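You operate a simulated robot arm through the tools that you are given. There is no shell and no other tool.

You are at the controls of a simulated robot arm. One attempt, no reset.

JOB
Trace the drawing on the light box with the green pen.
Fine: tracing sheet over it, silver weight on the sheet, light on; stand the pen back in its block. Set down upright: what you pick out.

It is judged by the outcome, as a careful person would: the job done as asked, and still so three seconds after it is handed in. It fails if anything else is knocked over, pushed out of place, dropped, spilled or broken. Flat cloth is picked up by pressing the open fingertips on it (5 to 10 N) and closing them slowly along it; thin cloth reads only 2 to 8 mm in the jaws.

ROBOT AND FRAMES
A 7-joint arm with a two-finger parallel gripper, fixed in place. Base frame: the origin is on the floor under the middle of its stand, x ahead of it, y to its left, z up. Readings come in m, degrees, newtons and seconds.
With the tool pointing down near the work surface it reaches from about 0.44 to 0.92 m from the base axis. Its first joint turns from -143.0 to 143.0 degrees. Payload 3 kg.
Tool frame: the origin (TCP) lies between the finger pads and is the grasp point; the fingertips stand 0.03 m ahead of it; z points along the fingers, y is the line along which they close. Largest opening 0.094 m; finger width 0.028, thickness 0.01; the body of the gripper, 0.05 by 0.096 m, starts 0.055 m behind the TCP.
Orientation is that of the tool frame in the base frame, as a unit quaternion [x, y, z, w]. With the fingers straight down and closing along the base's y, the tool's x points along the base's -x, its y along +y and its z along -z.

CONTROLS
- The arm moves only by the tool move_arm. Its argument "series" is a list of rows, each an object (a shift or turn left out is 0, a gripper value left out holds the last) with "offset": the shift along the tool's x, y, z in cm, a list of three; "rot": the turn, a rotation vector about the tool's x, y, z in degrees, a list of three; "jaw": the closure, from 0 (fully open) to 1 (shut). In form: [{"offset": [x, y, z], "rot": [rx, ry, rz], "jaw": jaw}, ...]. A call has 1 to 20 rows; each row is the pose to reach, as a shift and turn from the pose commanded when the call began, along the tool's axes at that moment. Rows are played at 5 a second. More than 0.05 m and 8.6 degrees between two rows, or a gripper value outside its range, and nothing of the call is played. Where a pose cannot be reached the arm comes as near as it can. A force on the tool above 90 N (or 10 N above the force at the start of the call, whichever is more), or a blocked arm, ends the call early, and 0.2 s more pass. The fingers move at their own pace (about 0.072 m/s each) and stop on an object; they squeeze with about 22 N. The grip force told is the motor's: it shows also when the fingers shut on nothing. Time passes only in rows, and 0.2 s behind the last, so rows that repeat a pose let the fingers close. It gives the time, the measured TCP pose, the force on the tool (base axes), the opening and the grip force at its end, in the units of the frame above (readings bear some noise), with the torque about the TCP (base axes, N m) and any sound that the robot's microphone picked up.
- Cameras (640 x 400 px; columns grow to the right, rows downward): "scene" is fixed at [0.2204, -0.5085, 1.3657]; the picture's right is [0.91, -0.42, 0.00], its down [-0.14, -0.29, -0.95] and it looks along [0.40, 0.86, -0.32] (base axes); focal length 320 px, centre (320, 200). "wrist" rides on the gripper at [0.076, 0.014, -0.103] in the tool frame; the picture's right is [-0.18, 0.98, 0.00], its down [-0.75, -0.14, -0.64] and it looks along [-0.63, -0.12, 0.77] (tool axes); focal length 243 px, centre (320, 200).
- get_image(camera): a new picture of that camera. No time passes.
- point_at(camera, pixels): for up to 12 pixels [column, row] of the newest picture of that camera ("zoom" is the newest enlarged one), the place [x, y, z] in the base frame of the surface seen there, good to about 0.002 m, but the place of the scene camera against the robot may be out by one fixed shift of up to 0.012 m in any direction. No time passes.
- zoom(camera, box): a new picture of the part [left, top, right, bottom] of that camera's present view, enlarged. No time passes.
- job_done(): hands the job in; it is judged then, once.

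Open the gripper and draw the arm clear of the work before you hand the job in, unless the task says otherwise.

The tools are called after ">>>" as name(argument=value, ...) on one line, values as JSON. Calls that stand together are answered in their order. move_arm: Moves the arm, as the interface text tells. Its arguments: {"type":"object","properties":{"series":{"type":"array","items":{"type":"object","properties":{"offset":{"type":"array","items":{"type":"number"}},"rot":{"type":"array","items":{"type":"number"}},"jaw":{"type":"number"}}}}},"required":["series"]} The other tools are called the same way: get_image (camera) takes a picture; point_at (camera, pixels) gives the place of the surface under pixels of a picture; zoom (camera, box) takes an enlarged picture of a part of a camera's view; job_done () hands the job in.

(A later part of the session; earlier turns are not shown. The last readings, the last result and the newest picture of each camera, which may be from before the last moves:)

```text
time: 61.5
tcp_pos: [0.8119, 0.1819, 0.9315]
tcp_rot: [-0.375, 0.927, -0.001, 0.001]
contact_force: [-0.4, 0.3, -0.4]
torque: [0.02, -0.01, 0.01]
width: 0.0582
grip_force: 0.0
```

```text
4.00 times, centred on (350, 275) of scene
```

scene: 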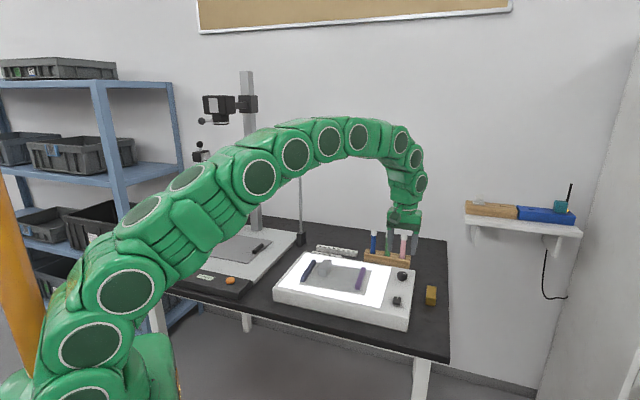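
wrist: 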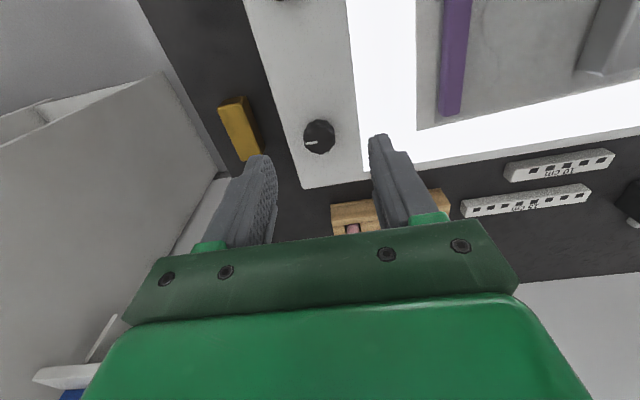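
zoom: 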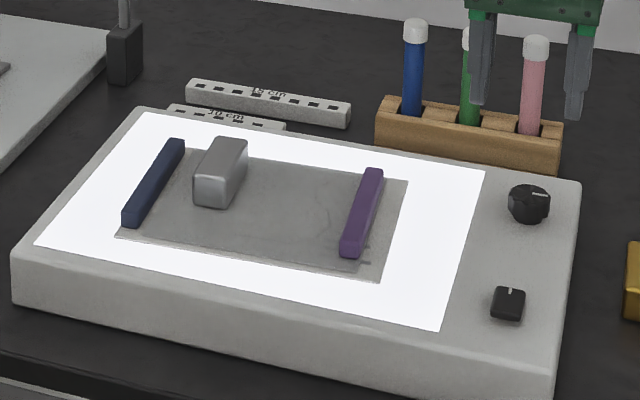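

The light is on and steady. Now the green pen: I move back and up a little so the pens come into the wrist view for an accurate position.

>>> move_arm(series=[{"offset": [-1, 1.5, -1]}, {"offset": [-2.5, 3.5, -2]}, {"offset": [-4, 5.5, -3]}, {"offset": [-5.6, 7.5, -4]}, {"offset": [-5.6, 7.5, -4]}])

>>> get_image(camera="wrist")

>>> zoom(camera="wrist", box=[260, 90, 400, 230])

```text
time: 62.7
tcp_pos: [0.7986, 0.2724, 0.9689]
tcp_rot: [-0.374, 0.927, -0.001, 0.001]
contact_force: [0.1, 0.8, 0.4]
torque: [-0.02, -0.03, 0.01]
width: 0.0582
grip_force: 0.1
```

```text
taken
```

wrist: 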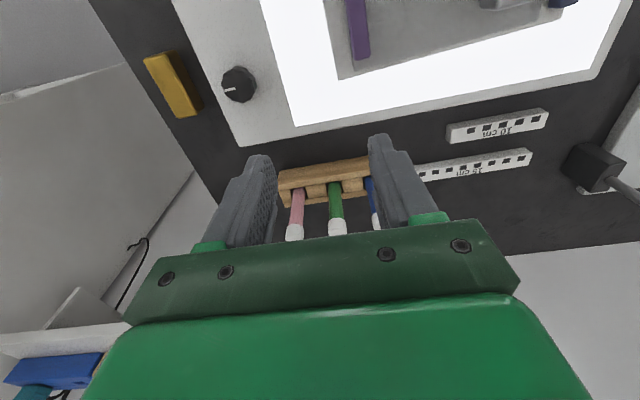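

```text
2.86 times, centred on (330, 160) of wrist
```

zoom: 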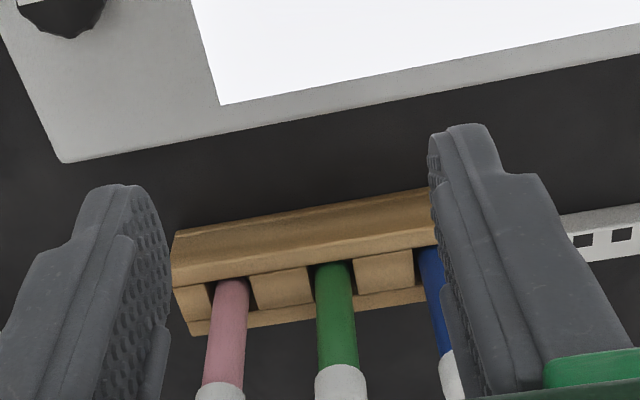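

I measure the green pen's body and the neighbouring block pieces in this zoomed view.

>>> point_at(camera="zoom", pixels=[[335, 275], [337, 300], [338, 330], [340, 360], [340, 385], [228, 300], [225, 360], [283, 290], [385, 275], [185, 290], [420, 260], [322, 320]])

>>> point_at(camera="wrist", pixels=[[281, 172], [300, 167], [330, 162], [365, 158], [337, 228], [295, 232], [281, 190], [372, 200], [240, 146], [330, 128]])

```text
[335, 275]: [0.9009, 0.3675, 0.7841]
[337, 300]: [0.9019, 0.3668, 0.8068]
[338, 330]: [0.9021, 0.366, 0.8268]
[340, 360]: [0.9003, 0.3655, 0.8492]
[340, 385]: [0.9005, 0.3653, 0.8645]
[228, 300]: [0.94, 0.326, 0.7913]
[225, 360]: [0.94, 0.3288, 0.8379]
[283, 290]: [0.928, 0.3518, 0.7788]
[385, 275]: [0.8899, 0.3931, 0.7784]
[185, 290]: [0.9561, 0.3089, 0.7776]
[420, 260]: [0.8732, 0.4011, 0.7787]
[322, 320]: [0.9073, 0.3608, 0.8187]
```

```text
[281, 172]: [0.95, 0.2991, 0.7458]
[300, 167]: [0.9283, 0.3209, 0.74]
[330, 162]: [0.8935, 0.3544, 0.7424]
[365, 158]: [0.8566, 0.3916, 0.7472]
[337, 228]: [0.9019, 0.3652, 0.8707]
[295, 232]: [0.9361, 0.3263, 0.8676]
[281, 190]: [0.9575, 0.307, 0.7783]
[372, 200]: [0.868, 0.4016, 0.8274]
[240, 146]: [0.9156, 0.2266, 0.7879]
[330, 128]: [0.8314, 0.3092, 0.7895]
```

Green pen axis is at about (0.906,0.371), beyond the straight-down reach, so I tilt the tool 30° outward on the way to a point 10 cm in front of it.

>>> move_arm(series=[{"offset": [-0.6, 0, 0.2], "rot": [0, -4, 0], "jaw": 0.55}, {"offset": [-1.2, -0.1, 0.5], "rot": [0, -8, 0]}, {"offset": [-1.8, -0.15, 0.8], "rot": [0, -12, 0]}, {"offset": [-2.4, -0.2, 1.0], "rot": [0, -16, 0]}, {"offset": [-3, -0.25, 1.2], "rot": [0, -20, 0]}, {"offset": [-3.6, -0.3, 1.5], "rot": [0, -24, 0]}, {"offset": [-4.2, -0.35, 1.8], "rot": [0, -28, 0]}, {"offset": [-4.57, -0.36, 1.9], "rot": [0, -30, 0]}, {"offset": [-4.57, -0.36, 1.9], "rot": [0, -30, 0]}])

>>> get_image(camera="wrist")

>>> get_image(camera="scene")

```text
time: 64.7
tcp_pos: [0.8342, 0.3048, 0.9512]
tcp_rot: [-0.363, 0.895, 0.097, 0.241]
contact_force: [0.5, 0.0, -0.1]
torque: [0.02, 0.03, 0.0]
width: 0.0424
grip_force: 0.1
```

```text
taken
```

wrist: 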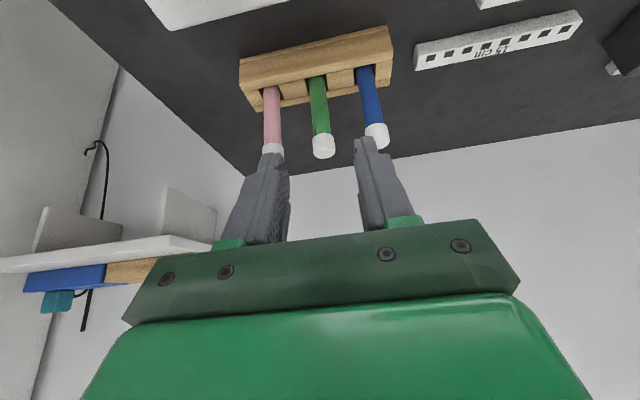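

```text
taken
```

scene: 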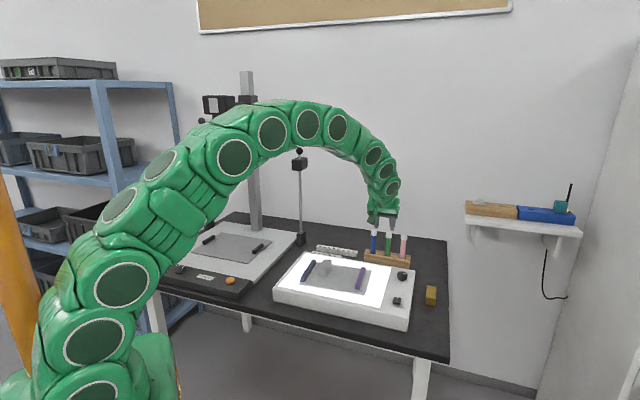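

Tilt is correct and the pens are ahead of the fingertips. I measure the green pen again in this view.

>>> zoom(camera="wrist", box=[240, 20, 400, 170])

>>> point_at(camera="wrist", pixels=[[318, 85], [319, 100], [320, 115], [321, 128], [312, 110], [328, 110], [323, 150], [323, 140], [271, 110], [370, 90], [312, 148], [334, 146]])

```text
2.67 times, centred on (320, 95) of wrist
```

zoom: 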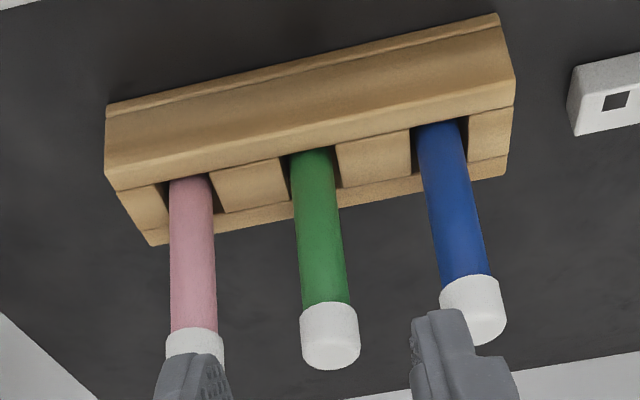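

```text
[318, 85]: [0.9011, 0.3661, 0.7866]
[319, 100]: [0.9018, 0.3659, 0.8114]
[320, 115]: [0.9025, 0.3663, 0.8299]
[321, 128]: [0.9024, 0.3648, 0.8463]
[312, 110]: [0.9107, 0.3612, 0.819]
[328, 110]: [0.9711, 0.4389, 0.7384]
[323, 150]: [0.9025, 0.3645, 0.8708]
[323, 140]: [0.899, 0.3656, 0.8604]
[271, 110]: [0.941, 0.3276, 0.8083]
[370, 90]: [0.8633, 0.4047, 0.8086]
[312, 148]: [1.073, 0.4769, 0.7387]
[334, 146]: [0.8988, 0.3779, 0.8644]
```

Pen axis is (0.907,0.370). I move to straight above it at z 0.925, keeping the tilt.

>>> move_arm(series=[{"offset": [-1.4, -0.37, 1.4]}, {"offset": [-2.9, -0.37, 2.9]}, {"offset": [-4.4, -0.37, 4.4]}, {"offset": [-5.8, -0.37, 5.8]}, {"offset": [-7.2, -0.37, 7.15]}, {"offset": [-7.2, -0.37, 7.15]}, {"offset": [-7.2, -0.37, 7.15]}])

>>> get_image(camera="wrist")

>>> zoom(camera="scene", box=[330, 180, 450, 280])

```text
time: 66.3
tcp_pos: [0.9071, 0.3685, 0.926]
tcp_rot: [-0.362, 0.895, 0.097, 0.241]
contact_force: [-0.7, 0.3, -0.5]
torque: [0.02, -0.04, -0.01]
width: 0.0424
grip_force: 0.0
```

```text
taken
```

wrist: 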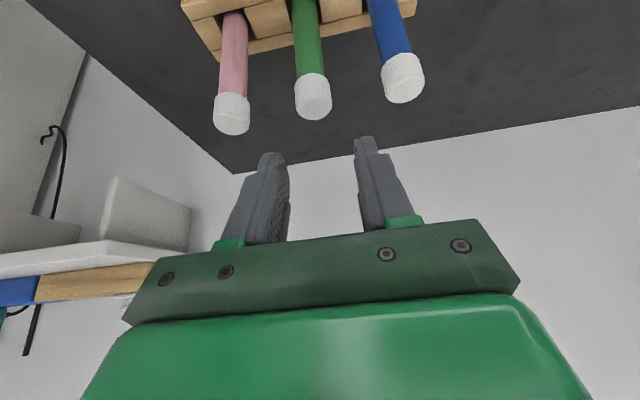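

```text
4.00 times, centred on (390, 230) of scene
```

zoom: 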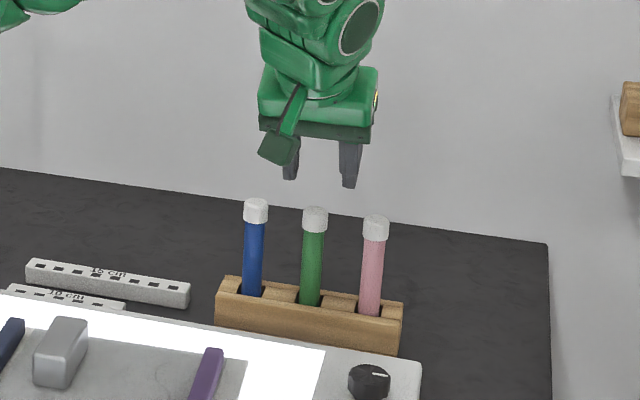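

Pen cap top appears where expected, centred below the fingers. I descend vertically 5 cm first and check the straddle.

>>> move_arm(series=[{"offset": [0.5, 0.1, 0.87]}, {"offset": [1.0, 0.1, 1.73]}, {"offset": [1.5, 0.1, 2.6]}, {"offset": [2.0, 0.1, 3.46]}, {"offset": [2.5, 0.1, 4.33]}, {"offset": [2.5, 0.1, 4.33]}])

>>> zoom(camera="wrist", box=[220, 20, 440, 240])

>>> zoom(camera="scene", box=[330, 180, 450, 280])

```text
time: 67.7
tcp_pos: [0.9069, 0.3688, 0.8754]
tcp_rot: [-0.363, 0.895, 0.096, 0.241]
contact_force: [-0.4, -0.3, -0.5]
torque: [-0.02, 0.0, -0.02]
width: 0.0423
grip_force: 0.1
```

```text
1.82 times, centred on (330, 130) of wrist
```

zoom: 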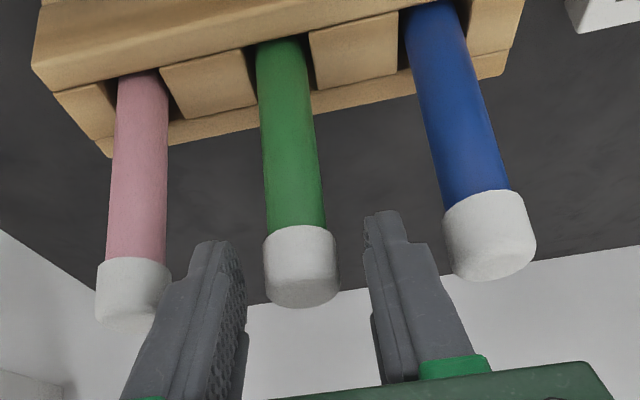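

```text
4.00 times, centred on (390, 230) of scene
```

zoom: 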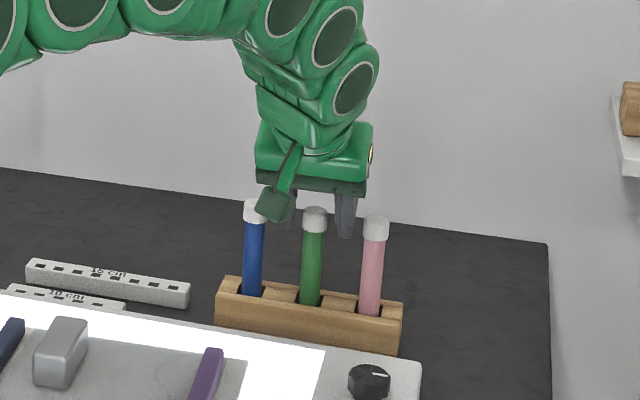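

Fingers straddle the green pen evenly. I descend another 4 cm so the pads meet the green body below the white cap.

>>> move_arm(series=[{"offset": [0.5, 0, 0.87]}, {"offset": [1.0, 0, 1.73]}, {"offset": [1.5, 0, 2.6]}, {"offset": [2.0, 0, 3.46]}, {"offset": [2.0, 0, 3.46]}])

>>> zoom(camera="wrist", box=[220, 20, 440, 240])

>>> zoom(camera="scene", box=[330, 180, 450, 280])

```text
time: 68.9
tcp_pos: [0.9058, 0.3686, 0.8353]
tcp_rot: [-0.362, 0.895, 0.096, 0.241]
contact_force: [-0.5, 0.6, 0.2]
torque: [-0.01, 0.01, 0.02]
width: 0.0425
grip_force: 0.1
```

```text
1.82 times, centred on (330, 130) of wrist
```

zoom: 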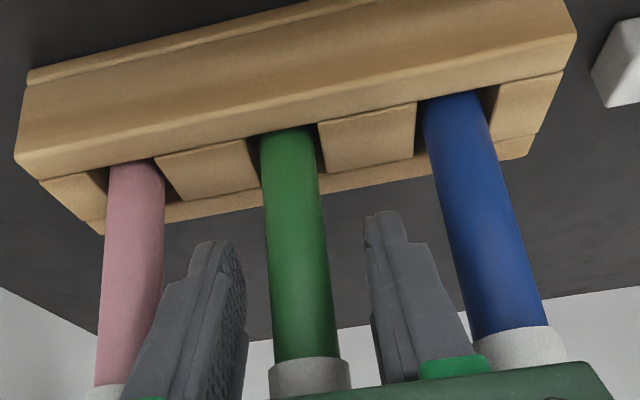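

```text
4.00 times, centred on (390, 230) of scene
```

zoom: 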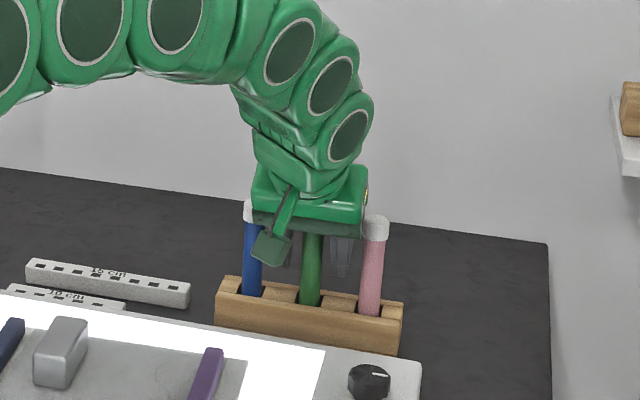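

The pen sits slightly toward the left finger; I shift 2.5 mm to -y and close slowly on the body.

>>> move_arm(series=[{"offset": [0, -0.25, 0], "jaw": 0.65}, {"offset": [0, -0.25, 0], "jaw": 0.75}, {"offset": [0, -0.25, 0], "jaw": 0.8}, {"offset": [0, -0.25, 0], "jaw": 0.85}, {"offset": [0, -0.25, 0], "jaw": 1}, {"offset": [0, -0.25, 0], "jaw": 1}, {"offset": [0, -0.25, 0], "jaw": 1}])

>>> zoom(camera="wrist", box=[220, 20, 440, 240])

```text
time: 70.5
tcp_pos: [0.9088, 0.3681, 0.8336]
tcp_rot: [-0.362, 0.895, 0.095, 0.241]
contact_force: [0.9, -0.1, 0.0]
torque: [0.03, 0.01, -0.05]
width: 0.0218
grip_force: 22.1
```

```text
1.82 times, centred on (330, 130) of wrist
```

zoom: 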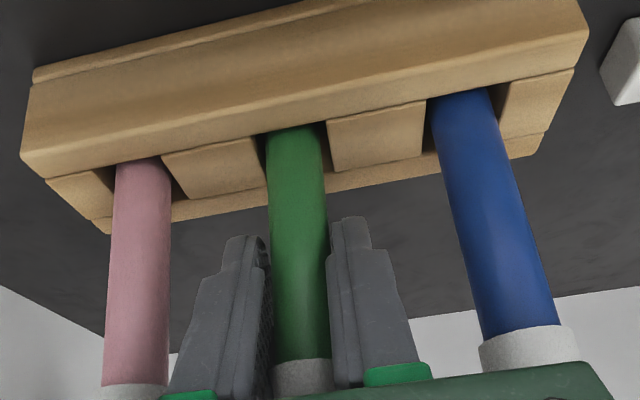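

Width is 21.8 mm, which matches the white cap, not the thinner green body: the fingers caught the cap collar. I open again and shift lower and slightly back so only the green body lies in the pads.

>>> move_arm(series=[{"offset": [0, 0, 0], "jaw": 0.75}, {"offset": [0, 0, 0], "jaw": 0.6}, {"offset": [0, 0, 0], "jaw": 0.6}, {"offset": [0.5, 0, 0.24]}, {"offset": [1.0, 0, 0.48]}, {"offset": [1.49, 0, 0.71]}, {"offset": [1.49, 0, 0.71]}])

>>> zoom(camera="wrist", box=[220, 20, 440, 240])

>>> zoom(camera="scene", box=[350, 210, 430, 280])

```text
time: 72.1
tcp_pos: [0.9026, 0.3615, 0.822]
tcp_rot: [-0.361, 0.895, 0.096, 0.242]
contact_force: [0.4, -0.9, 0.0]
torque: [0.02, -0.01, 0.03]
width: 0.0375
grip_force: 0.1
```

```text
1.82 times, centred on (330, 130) of wrist
```

zoom: 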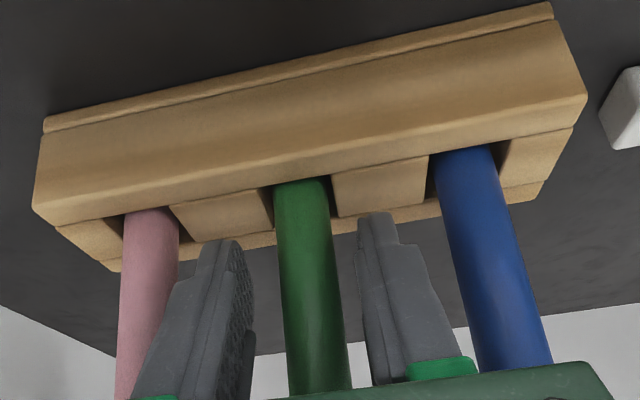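

```text
5.71 times, centred on (390, 245) of scene
```

zoom: 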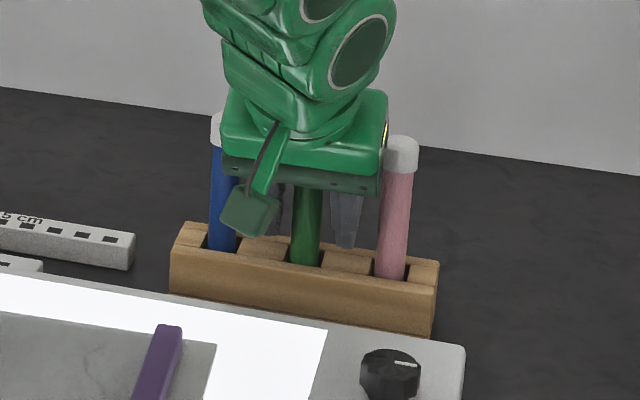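

Pen body is centred between the fingers now, below the cap. I close slowly.

>>> move_arm(series=[{"offset": [0, 0, 0], "jaw": 0.68}, {"offset": [0, 0, 0], "jaw": 0.74}, {"offset": [0, 0, 0], "jaw": 0.8}, {"offset": [0, 0, 0], "jaw": 0.9}, {"offset": [0, 0, 0], "jaw": 1}, {"offset": [0, 0, 0], "jaw": 1}, {"offset": [0, 0, 0], "jaw": 1}])

>>> zoom(camera="wrist", box=[220, 20, 440, 240])

```text
time: 73.7
tcp_pos: [0.9018, 0.3616, 0.8213]
tcp_rot: [-0.362, 0.895, 0.096, 0.241]
contact_force: [-0.3, -1.3, 1.0]
torque: [-0.01, 0.02, 0.01]
width: 0.0218
grip_force: 21.9
```

```text
1.82 times, centred on (330, 130) of wrist
```

zoom: 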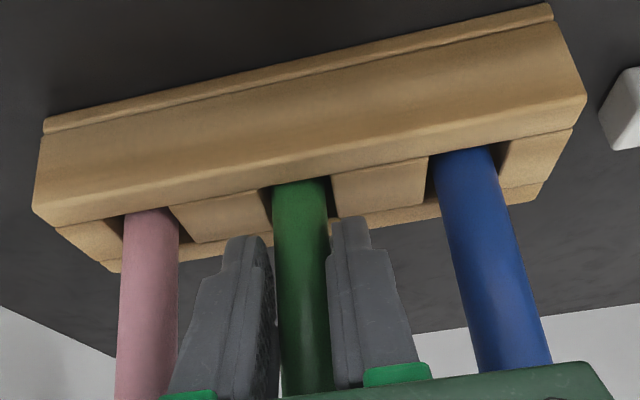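

Width is 21.8 mm again, so the body itself fills the grip. I lift straight up slowly by 2 cm and check.

>>> move_arm(series=[{"offset": [-0.1, 0, -0.17]}, {"offset": [-0.25, 0, -0.43]}, {"offset": [-0.5, 0, -0.87]}, {"offset": [-0.75, 0, -1.3]}, {"offset": [-1.0, 0, -1.73]}, {"offset": [-1.0, 0, -1.73]}])

>>> zoom(camera="wrist", box=[220, 20, 440, 240])

>>> zoom(camera="scene", box=[350, 200, 430, 270])

```text
time: 75.1
tcp_pos: [0.9021, 0.3615, 0.8418]
tcp_rot: [-0.363, 0.895, 0.097, 0.241]
contact_force: [-0.1, -0.5, -0.3]
torque: [-0.01, 0.0, 0.01]
width: 0.0215
grip_force: 21.8
```

```text
1.82 times, centred on (330, 130) of wrist
```

zoom: 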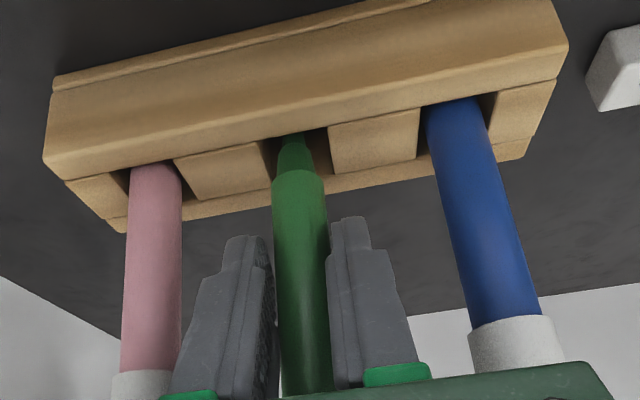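

```text
5.71 times, centred on (390, 235) of scene
```

zoom: 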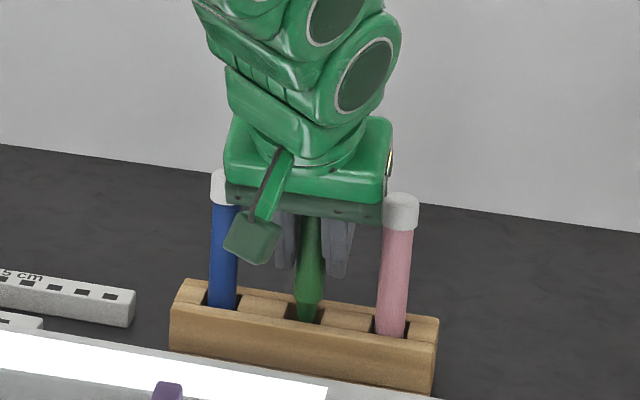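

The pen slides out with its tapered tip pointing down. I lift further until the tip clears the block and look at it.

>>> move_arm(series=[{"offset": [-0.4, 0, -0.7]}, {"offset": [-0.9, 0, -1.56]}, {"offset": [-1.5, 0, -2.6]}, {"offset": [-2.1, 0, -3.64]}, {"offset": [-2.75, 0, -4.76]}, {"offset": [-3.25, 0, -5.63]}, {"offset": [-3.25, 0, -5.63]}])

>>> get_image(camera="wrist")

>>> zoom(camera="wrist", box=[250, 30, 390, 200])

>>> zoom(camera="scene", box=[340, 180, 440, 270])

```text
time: 76.7
tcp_pos: [0.9035, 0.3624, 0.9078]
tcp_rot: [-0.363, 0.895, 0.096, 0.241]
contact_force: [0.6, -0.5, -0.7]
torque: [0.01, 0.0, 0.04]
width: 0.0217
grip_force: 22.1
```

```text
taken
```

wrist: 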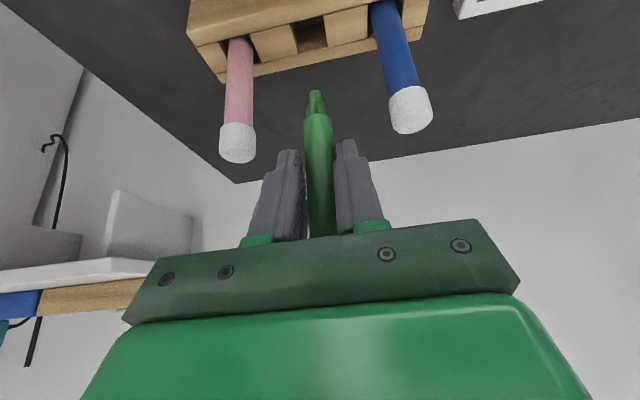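

```text
2.35 times, centred on (320, 115) of wrist
```

zoom: 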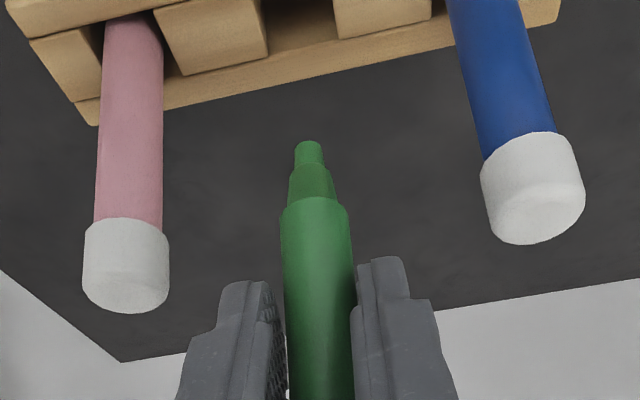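

```text
4.44 times, centred on (390, 225) of scene
```

zoom: 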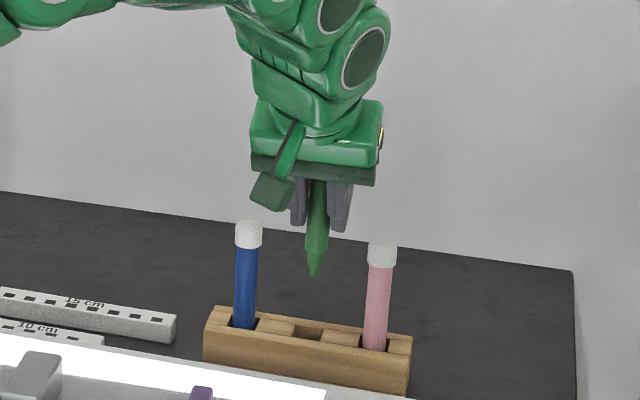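

Pen is held, nib down, out of the block. I measure the nib position relative to the TCP from the wrist view.

>>> zoom(camera="wrist", box=[290, 80, 340, 130])

>>> point_at(camera="wrist", pixels=[[315, 92], [316, 94], [316, 100], [317, 108], [318, 120], [319, 140], [320, 160], [320, 190]])

>>> point_at(camera="scene", pixels=[[388, 241], [388, 238], [389, 232]])

```text
8.00 times, centred on (315, 105) of wrist
```

zoom: 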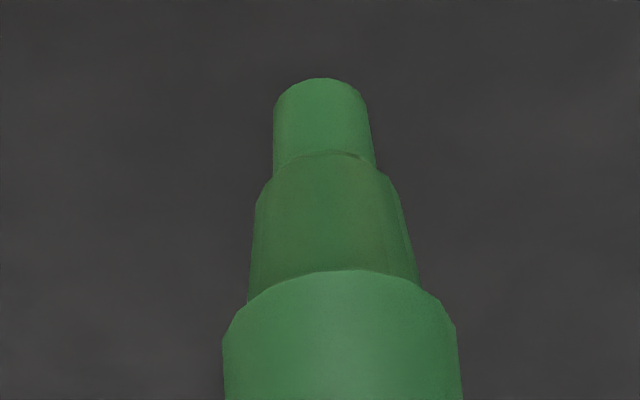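

```text
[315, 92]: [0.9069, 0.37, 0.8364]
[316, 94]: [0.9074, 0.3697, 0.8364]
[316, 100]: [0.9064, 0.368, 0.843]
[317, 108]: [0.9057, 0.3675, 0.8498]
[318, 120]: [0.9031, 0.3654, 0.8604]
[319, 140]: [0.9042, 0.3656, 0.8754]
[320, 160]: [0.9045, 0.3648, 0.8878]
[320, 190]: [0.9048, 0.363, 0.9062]
```

```text
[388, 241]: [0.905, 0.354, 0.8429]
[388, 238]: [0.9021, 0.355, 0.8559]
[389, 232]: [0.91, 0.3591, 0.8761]
```

The nib end is about 74 mm below the TCP and 12 mm ahead of it (v direction), pen upright. I raise a little and carry it over the drawing.

>>> move_arm(series=[{"offset": [-0.55, 0, -0.95]}, {"offset": [-1.1, 0, -1.9]}, {"offset": [0.4, 0.7, -2.8]}, {"offset": [2.5, 1.8, -4.0]}, {"offset": [4.9, 3.0, -5.4]}, {"offset": [7.3, 4.2, -6.8]}, {"offset": [9.7, 5.4, -8.1]}, {"offset": [12.1, 6.6, -9.5]}, {"offset": [14.5, 7.8, -10.9]}, {"offset": [16.6, 8.9, -12.1]}, {"offset": [18.4, 9.7, -13.2]}, {"offset": [19.48, 10.28, -13.79]}, {"offset": [19.48, 10.28, -13.79]}])

>>> get_image(camera="wrist")

>>> zoom(camera="scene", box=[270, 185, 430, 325])

```text
time: 79.5
tcp_pos: [0.6596, 0.2707, 0.9298]
tcp_rot: [-0.363, 0.895, 0.096, 0.241]
contact_force: [-0.5, 0.4, -0.5]
torque: [0.0, 0.0, 0.01]
width: 0.021
grip_force: 22.2
```

```text
taken
```

wrist: 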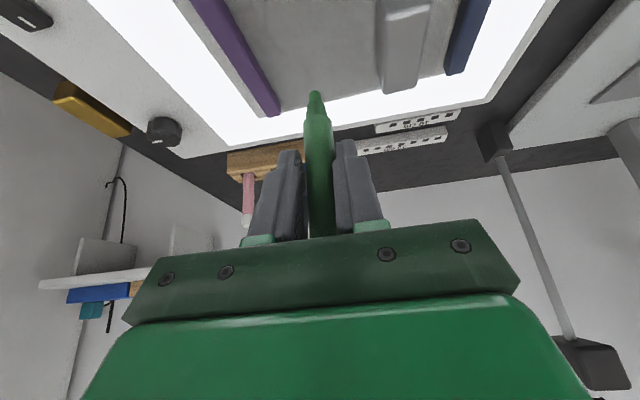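

```text
2.86 times, centred on (350, 255) of scene
```

zoom: 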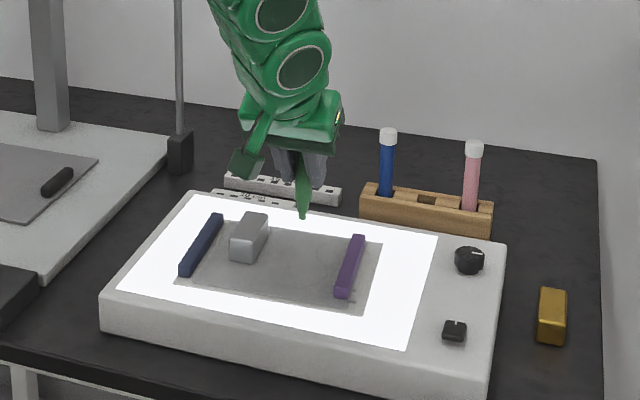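

The nib hovers over the sheet. I zoom in the wrist and scene views to see whether the drawing shows through the lit sheet.

>>> zoom(camera="wrist", box=[210, 0, 440, 130])

>>> zoom(camera="scene", box=[310, 255, 380, 300])

```text
2.78 times, centred on (325, 65) of wrist
```

zoom: 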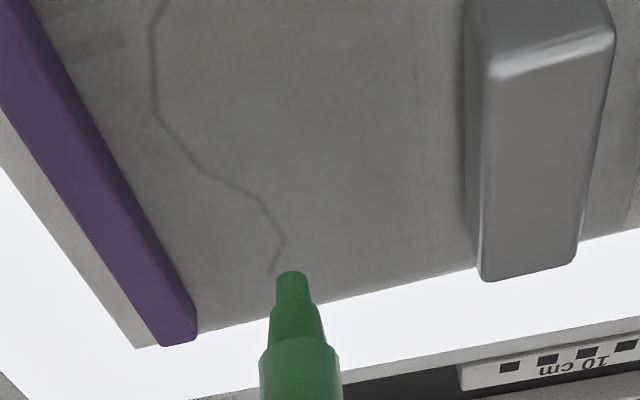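

```text
8.89 times, centred on (345, 278) of scene
```

zoom: 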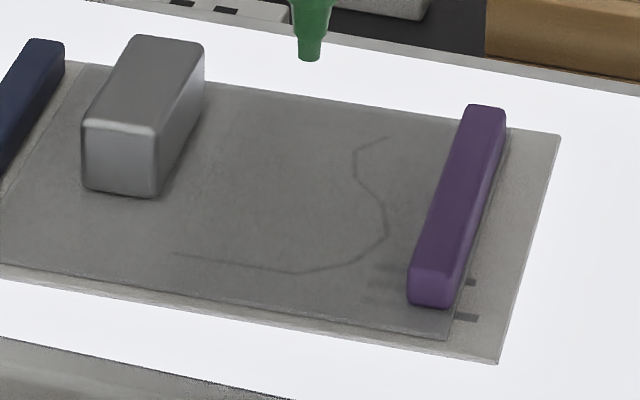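

The curve shows through the sheet. I measure its vertices in this scene zoom, then again in a wrist zoom.

>>> point_at(camera="zoom", pixels=[[172, 253], [300, 272], [353, 260], [386, 234], [381, 205], [356, 178], [354, 150], [389, 137], [560, 135], [497, 362], [448, 338], [309, 60]])

>>> zoom(camera="wrist", box=[230, 0, 400, 110])

```text
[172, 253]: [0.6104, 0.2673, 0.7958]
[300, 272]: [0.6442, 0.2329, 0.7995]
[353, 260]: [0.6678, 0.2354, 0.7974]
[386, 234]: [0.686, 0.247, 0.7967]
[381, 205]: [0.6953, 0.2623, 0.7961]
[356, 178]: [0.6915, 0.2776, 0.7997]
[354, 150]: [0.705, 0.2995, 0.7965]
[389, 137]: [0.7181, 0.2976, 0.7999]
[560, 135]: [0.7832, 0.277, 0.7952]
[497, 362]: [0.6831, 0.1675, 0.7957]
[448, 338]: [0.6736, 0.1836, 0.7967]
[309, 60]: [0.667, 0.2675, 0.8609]
```

```text
3.64 times, centred on (315, 55) of wrist
```

zoom: 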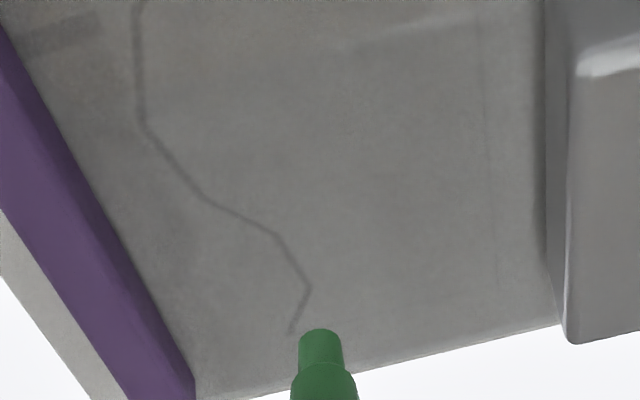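

Scene readings need a fixed shift of roughly (+2,+10,-5) mm to match the wrist ones. I hover the nib about 12 mm over the curve's far end, estimated at (0.720,0.310), to compare nib and line directly.

>>> move_arm(series=[{"offset": [-0.5, -0.3, 1.5]}, {"offset": [-1.0, -0.5, 2.9]}, {"offset": [-1.5, -0.8, 4.4]}, {"offset": [-2.0, -1.1, 5.9]}, {"offset": [-2.51, -1.36, 7.34]}, {"offset": [-2.51, -1.36, 7.34]}, {"offset": [-2.51, -1.36, 7.34]}])

>>> zoom(camera="wrist", box=[240, 30, 390, 150])

>>> zoom(camera="scene", box=[320, 250, 380, 290])

```text
time: 81.1
tcp_pos: [0.71, 0.3019, 0.8769]
tcp_rot: [-0.362, 0.895, 0.096, 0.241]
contact_force: [0.0, -0.5, 0.2]
torque: [-0.02, 0.01, 0.04]
width: 0.021
grip_force: 22.2
```

```text
3.33 times, centred on (315, 90) of wrist
```

zoom: 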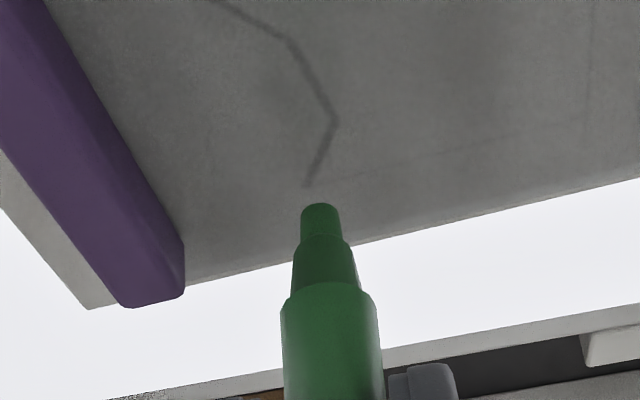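

```text
10.00 times, centred on (350, 270) of scene
```

zoom: 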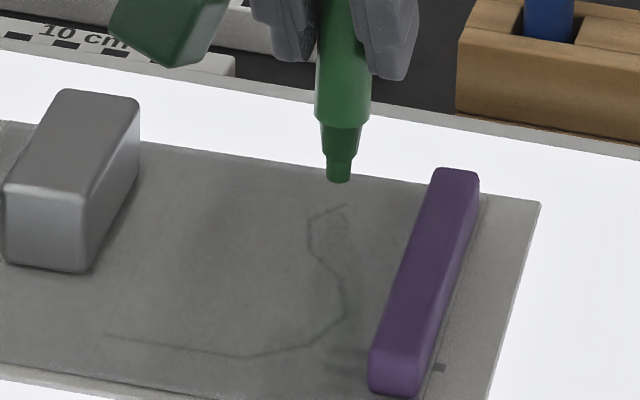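

The nib is about 10 mm above the surface; projecting it down, it would land some 2.4 mm short in +u and 1.2 mm in +v of the line's end. I correct and lower to about 4 mm above.

>>> move_arm(series=[{"offset": [0.1, -0.12, 0.3]}, {"offset": [0.22, -0.24, 0.62]}, {"offset": [0.22, -0.24, 0.62]}])

>>> zoom(camera="wrist", box=[270, 40, 370, 120])

>>> zoom(camera="scene", box=[330, 255, 370, 285])

```text
time: 81.9
tcp_pos: [0.7122, 0.3005, 0.8701]
tcp_rot: [-0.362, 0.895, 0.097, 0.241]
contact_force: [-0.4, 0.9, -0.8]
torque: [-0.01, -0.03, -0.02]
width: 0.0205
grip_force: 22.1
```

```text
5.00 times, centred on (320, 80) of wrist
```

zoom: 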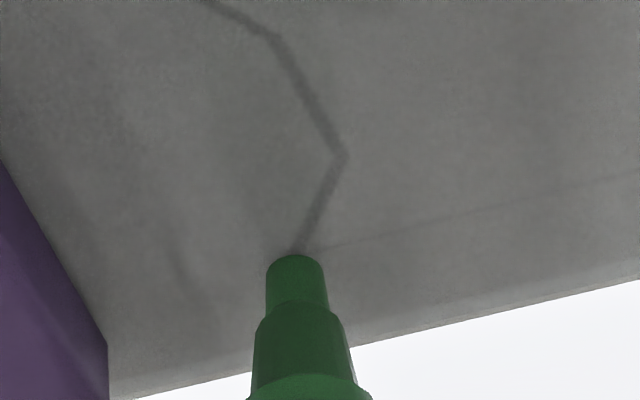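

```text
13.33 times, centred on (350, 270) of scene
```

zoom: 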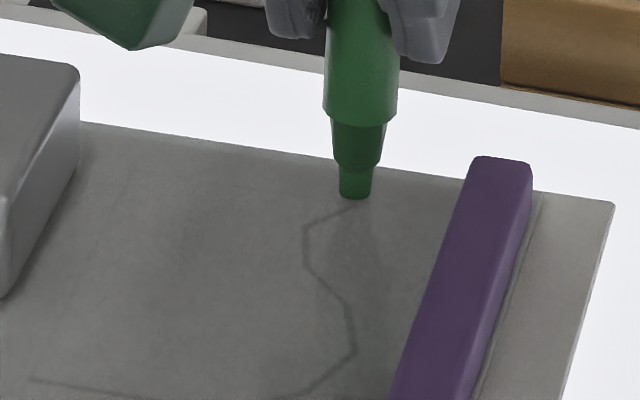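

The nib is now within about 1–2 mm of the line's end in both views. I read heights of nib and sheet right there to judge the remaining gap.

>>> point_at(camera="wrist", pixels=[[315, 92], [315, 93], [315, 95], [315, 87], [326, 90], [304, 90], [320, 70], [335, 80], [300, 70], [316, 97]])

>>> point_at(camera="zoom", pixels=[[355, 194], [355, 190], [355, 175], [330, 205], [380, 205], [300, 200], [300, 270], [355, 212]])

```text
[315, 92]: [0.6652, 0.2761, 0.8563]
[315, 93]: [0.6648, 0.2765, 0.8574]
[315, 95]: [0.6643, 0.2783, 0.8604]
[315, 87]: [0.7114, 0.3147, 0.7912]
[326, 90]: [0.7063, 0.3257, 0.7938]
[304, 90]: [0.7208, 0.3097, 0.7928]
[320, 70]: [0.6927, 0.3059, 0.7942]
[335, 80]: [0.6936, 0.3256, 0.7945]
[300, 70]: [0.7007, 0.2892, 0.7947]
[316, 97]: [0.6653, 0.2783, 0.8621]
```

```text
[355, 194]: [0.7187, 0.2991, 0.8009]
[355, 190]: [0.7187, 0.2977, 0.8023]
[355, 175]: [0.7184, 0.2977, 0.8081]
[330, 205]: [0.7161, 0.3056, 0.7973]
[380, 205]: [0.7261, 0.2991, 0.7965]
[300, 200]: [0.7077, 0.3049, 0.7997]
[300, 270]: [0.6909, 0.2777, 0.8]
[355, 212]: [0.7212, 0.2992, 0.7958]
```

Gap is about 4 mm and the nib aligns with the line's end within about 1 mm. I now hover over the next vertex (V6) to check alignment there too.

>>> move_arm(series=[{"offset": [0.55, 0.38, -0.32]}, {"offset": [1.11, 0.77, -0.65]}, {"offset": [1.11, 0.77, -0.65]}])

>>> zoom(camera="wrist", box=[270, 40, 370, 120])

>>> zoom(camera="scene", box=[330, 255, 370, 285])

```text
time: 82.7
tcp_pos: [0.7, 0.2967, 0.8707]
tcp_rot: [-0.363, 0.895, 0.096, 0.241]
contact_force: [-0.2, 0.7, 0.9]
torque: [-0.01, -0.02, 0.02]
width: 0.0206
grip_force: 21.7
```

```text
5.00 times, centred on (320, 80) of wrist
```

zoom: 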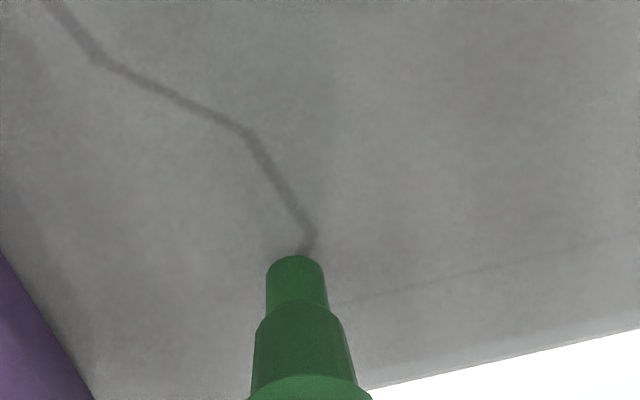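

```text
13.33 times, centred on (350, 270) of scene
```

zoom: 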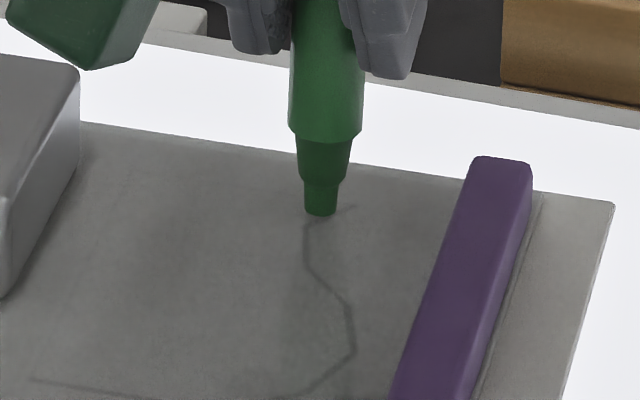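

By the pictures V6 lies about 3 mm further in −u and −v from here. I note that and go on to hover at V5, with more settling time.

>>> move_arm(series=[{"offset": [0.55, -0.09, -0.32]}, {"offset": [1.1, -0.17, -0.64]}, {"offset": [1.66, -0.26, -0.96]}, {"offset": [1.66, -0.26, -0.96]}, {"offset": [1.66, -0.26, -0.96]}, {"offset": [1.66, -0.26, -0.96]}])

>>> zoom(camera="wrist", box=[270, 40, 370, 120])

>>> zoom(camera="scene", box=[330, 255, 370, 285])

```text
time: 84.1
tcp_pos: [0.6874, 0.2828, 0.8702]
tcp_rot: [-0.362, 0.895, 0.096, 0.241]
contact_force: [0.2, 0.1, -0.4]
torque: [-0.02, 0.03, -0.01]
width: 0.0205
grip_force: 21.9
```

```text
5.00 times, centred on (320, 80) of wrist
```

zoom: 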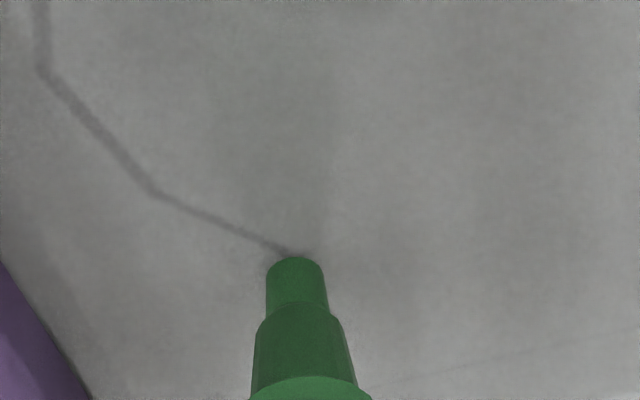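

```text
13.33 times, centred on (350, 270) of scene
```

zoom: 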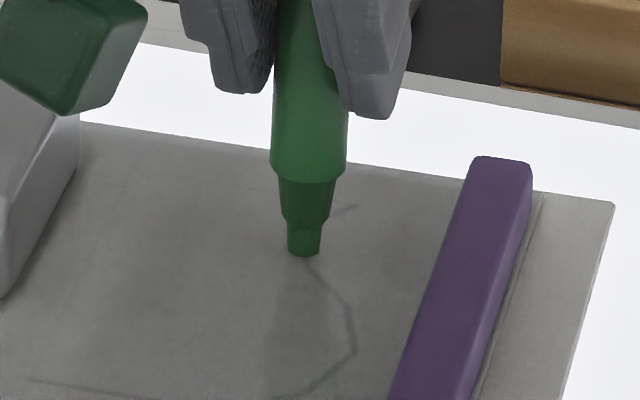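

Near V5 the nib is within about 2 mm (V5 slightly toward −v/+u). I note it and go on to V4.

>>> move_arm(series=[{"offset": [0.42, -0.53, -0.25]}, {"offset": [0.85, -1.05, -0.5]}, {"offset": [1.27, -1.58, -0.74]}, {"offset": [1.27, -1.58, -0.74]}, {"offset": [1.27, -1.58, -0.74]}, {"offset": [1.27, -1.58, -0.74]}])

>>> zoom(camera="wrist", box=[270, 40, 370, 120])

>>> zoom(camera="scene", box=[330, 255, 370, 285])

```text
time: 85.5
tcp_pos: [0.6876, 0.2608, 0.8705]
tcp_rot: [-0.362, 0.895, 0.095, 0.242]
contact_force: [-0.7, -0.2, 0.0]
torque: [0.04, 0.01, 0.02]
width: 0.0205
grip_force: 22.2
```

```text
5.00 times, centred on (320, 80) of wrist
```

zoom: 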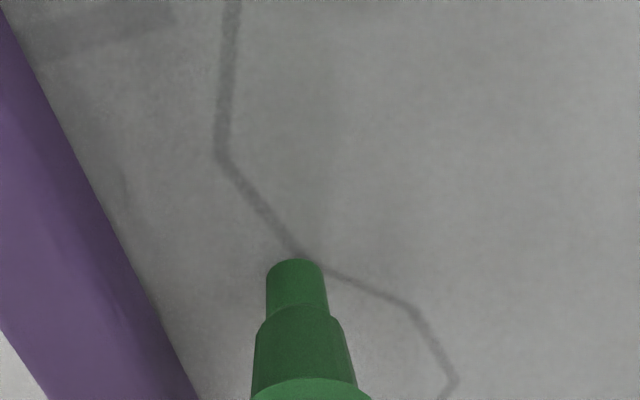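

```text
13.33 times, centred on (350, 270) of scene
```

zoom: 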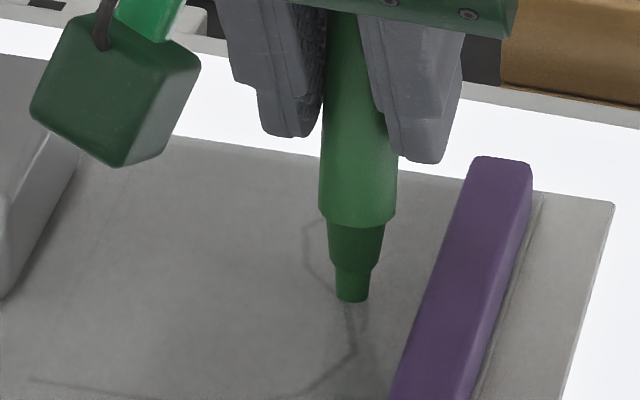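

V4 alignment is within 1.5 mm and the positions found for V5 and V6 from here agree with earlier ones. I move on to V3.

>>> move_arm(series=[{"offset": [0.53, -0.21, -0.3]}, {"offset": [1.05, -0.43, -0.6]}, {"offset": [1.58, -0.64, -0.91]}, {"offset": [1.58, -0.64, -0.91]}, {"offset": [1.58, -0.64, -0.91]}, {"offset": [1.58, -0.64, -0.91]}])

>>> zoom(camera="wrist", box=[270, 40, 370, 120])

>>> zoom(camera="scene", box=[320, 255, 370, 300])

```text
time: 86.9
tcp_pos: [0.6786, 0.2426, 0.8725]
tcp_rot: [-0.362, 0.895, 0.096, 0.242]
contact_force: [0.3, -0.5, 0.1]
torque: [-0.03, 0.0, 0.0]
width: 0.02
grip_force: 21.9
```

```text
5.00 times, centred on (320, 80) of wrist
```

zoom: 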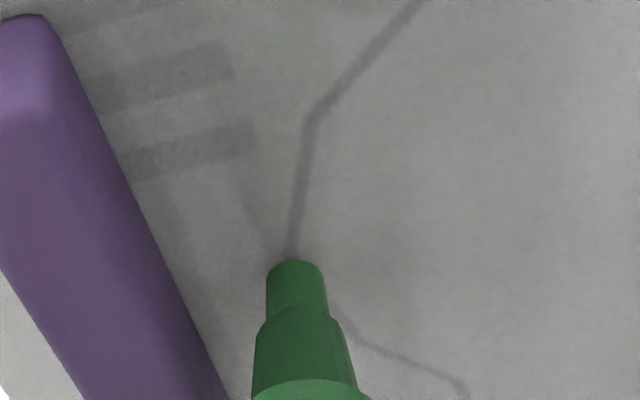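

```text
8.89 times, centred on (345, 278) of scene
```

zoom: 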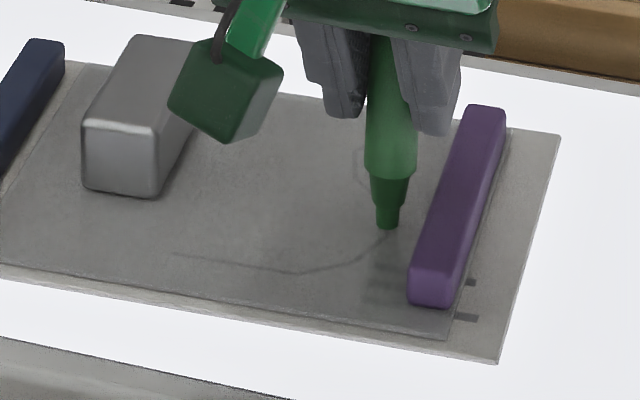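

V3 lines up within a millimetre. The grip width creeps slightly (20.0 mm), so I move on briskly to V2.

>>> move_arm(series=[{"offset": [0.6, 0.18, -0.34]}, {"offset": [1.2, 0.36, -0.69]}, {"offset": [1.78, 0.54, -1.03]}, {"offset": [1.78, 0.54, -1.03]}, {"offset": [1.78, 0.54, -1.03]}])

>>> zoom(camera="wrist", box=[270, 40, 370, 120])

>>> zoom(camera="scene", box=[320, 255, 370, 300])

>>> get_image(camera="wrist")

```text
time: 88.1
tcp_pos: [0.6612, 0.2334, 0.8693]
tcp_rot: [-0.362, 0.895, 0.096, 0.242]
contact_force: [0.3, 1.1, -0.3]
torque: [0.01, 0.01, 0.02]
width: 0.0198
grip_force: 22.3
```

```text
5.00 times, centred on (320, 80) of wrist
```

zoom: 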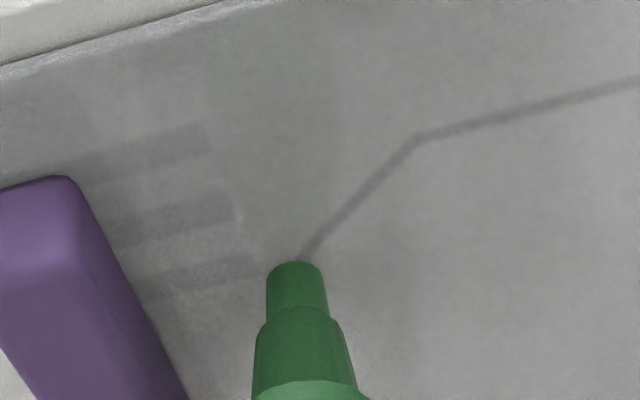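

```text
8.89 times, centred on (345, 278) of scene
```

zoom: 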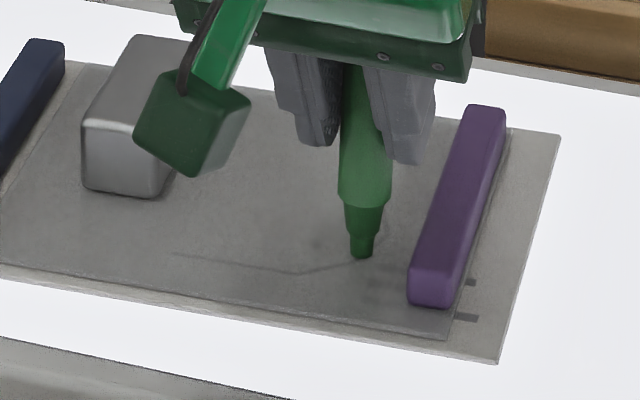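

```text
taken
```

wrist: 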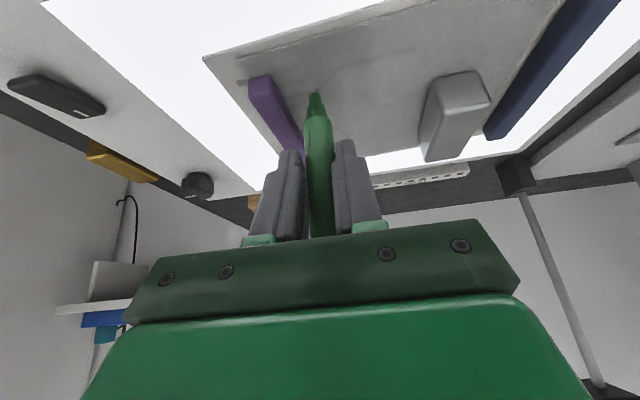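

V2 is essentially under the nib. I go on to V1.

>>> move_arm(series=[{"offset": [0.45, 0.6, -0.26]}, {"offset": [0.9, 1.2, -0.52]}, {"offset": [1.34, 1.78, -0.77]}, {"offset": [1.34, 1.78, -0.77]}, {"offset": [1.34, 1.78, -0.77]}])

>>> zoom(camera="wrist", box=[270, 40, 370, 120])

>>> zoom(camera="scene", box=[320, 255, 370, 300])

```text
time: 89.3
tcp_pos: [0.6374, 0.2342, 0.8702]
tcp_rot: [-0.362, 0.895, 0.097, 0.241]
contact_force: [0.1, 0.6, 0.5]
torque: [0.05, 0.01, -0.01]
width: 0.0199
grip_force: 22.3
```

```text
5.00 times, centred on (320, 80) of wrist
```

zoom: 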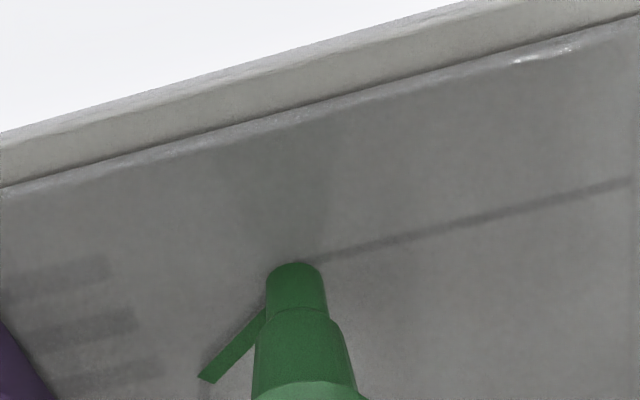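

```text
8.89 times, centred on (345, 278) of scene
```

zoom: 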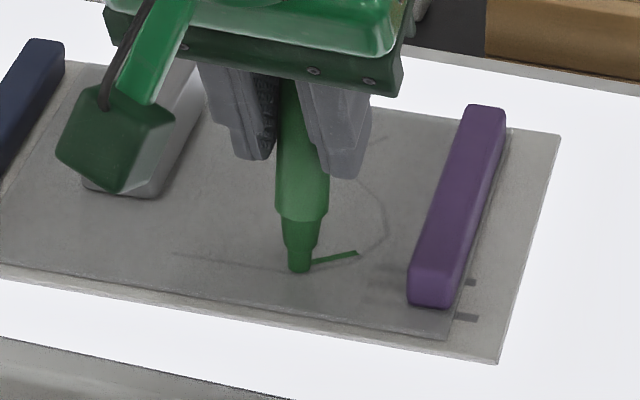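

Important: a green stroke already shows between V2 and V1, so the nib lays ink at this height. I check closely how that stroke sits against the drawing line before going on.

>>> zoom(camera="scene", box=[334, 268, 364, 288])

>>> zoom(camera="wrist", box=[275, 85, 325, 125])

```text
16.00 times, centred on (349, 278) of scene
```

zoom: 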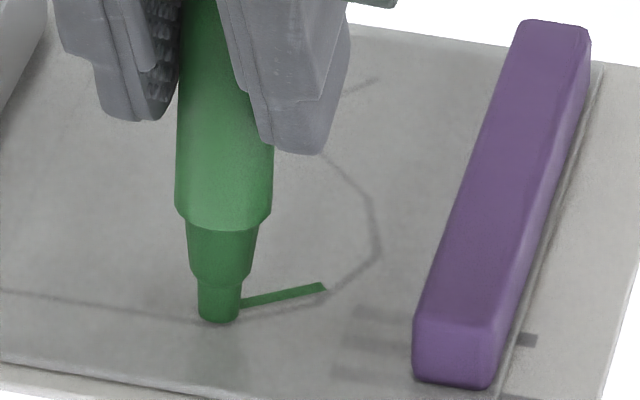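

```text
10.00 times, centred on (300, 105) of wrist
```

zoom: 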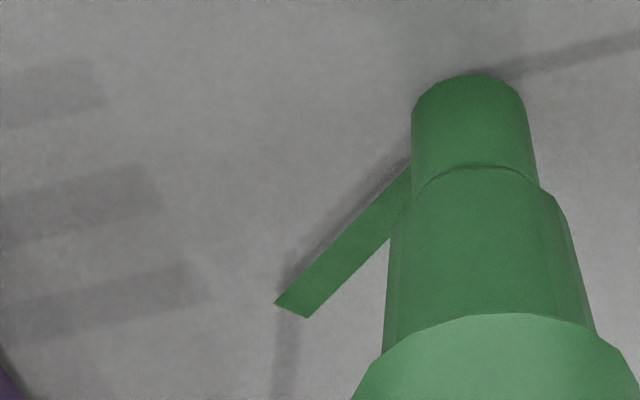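

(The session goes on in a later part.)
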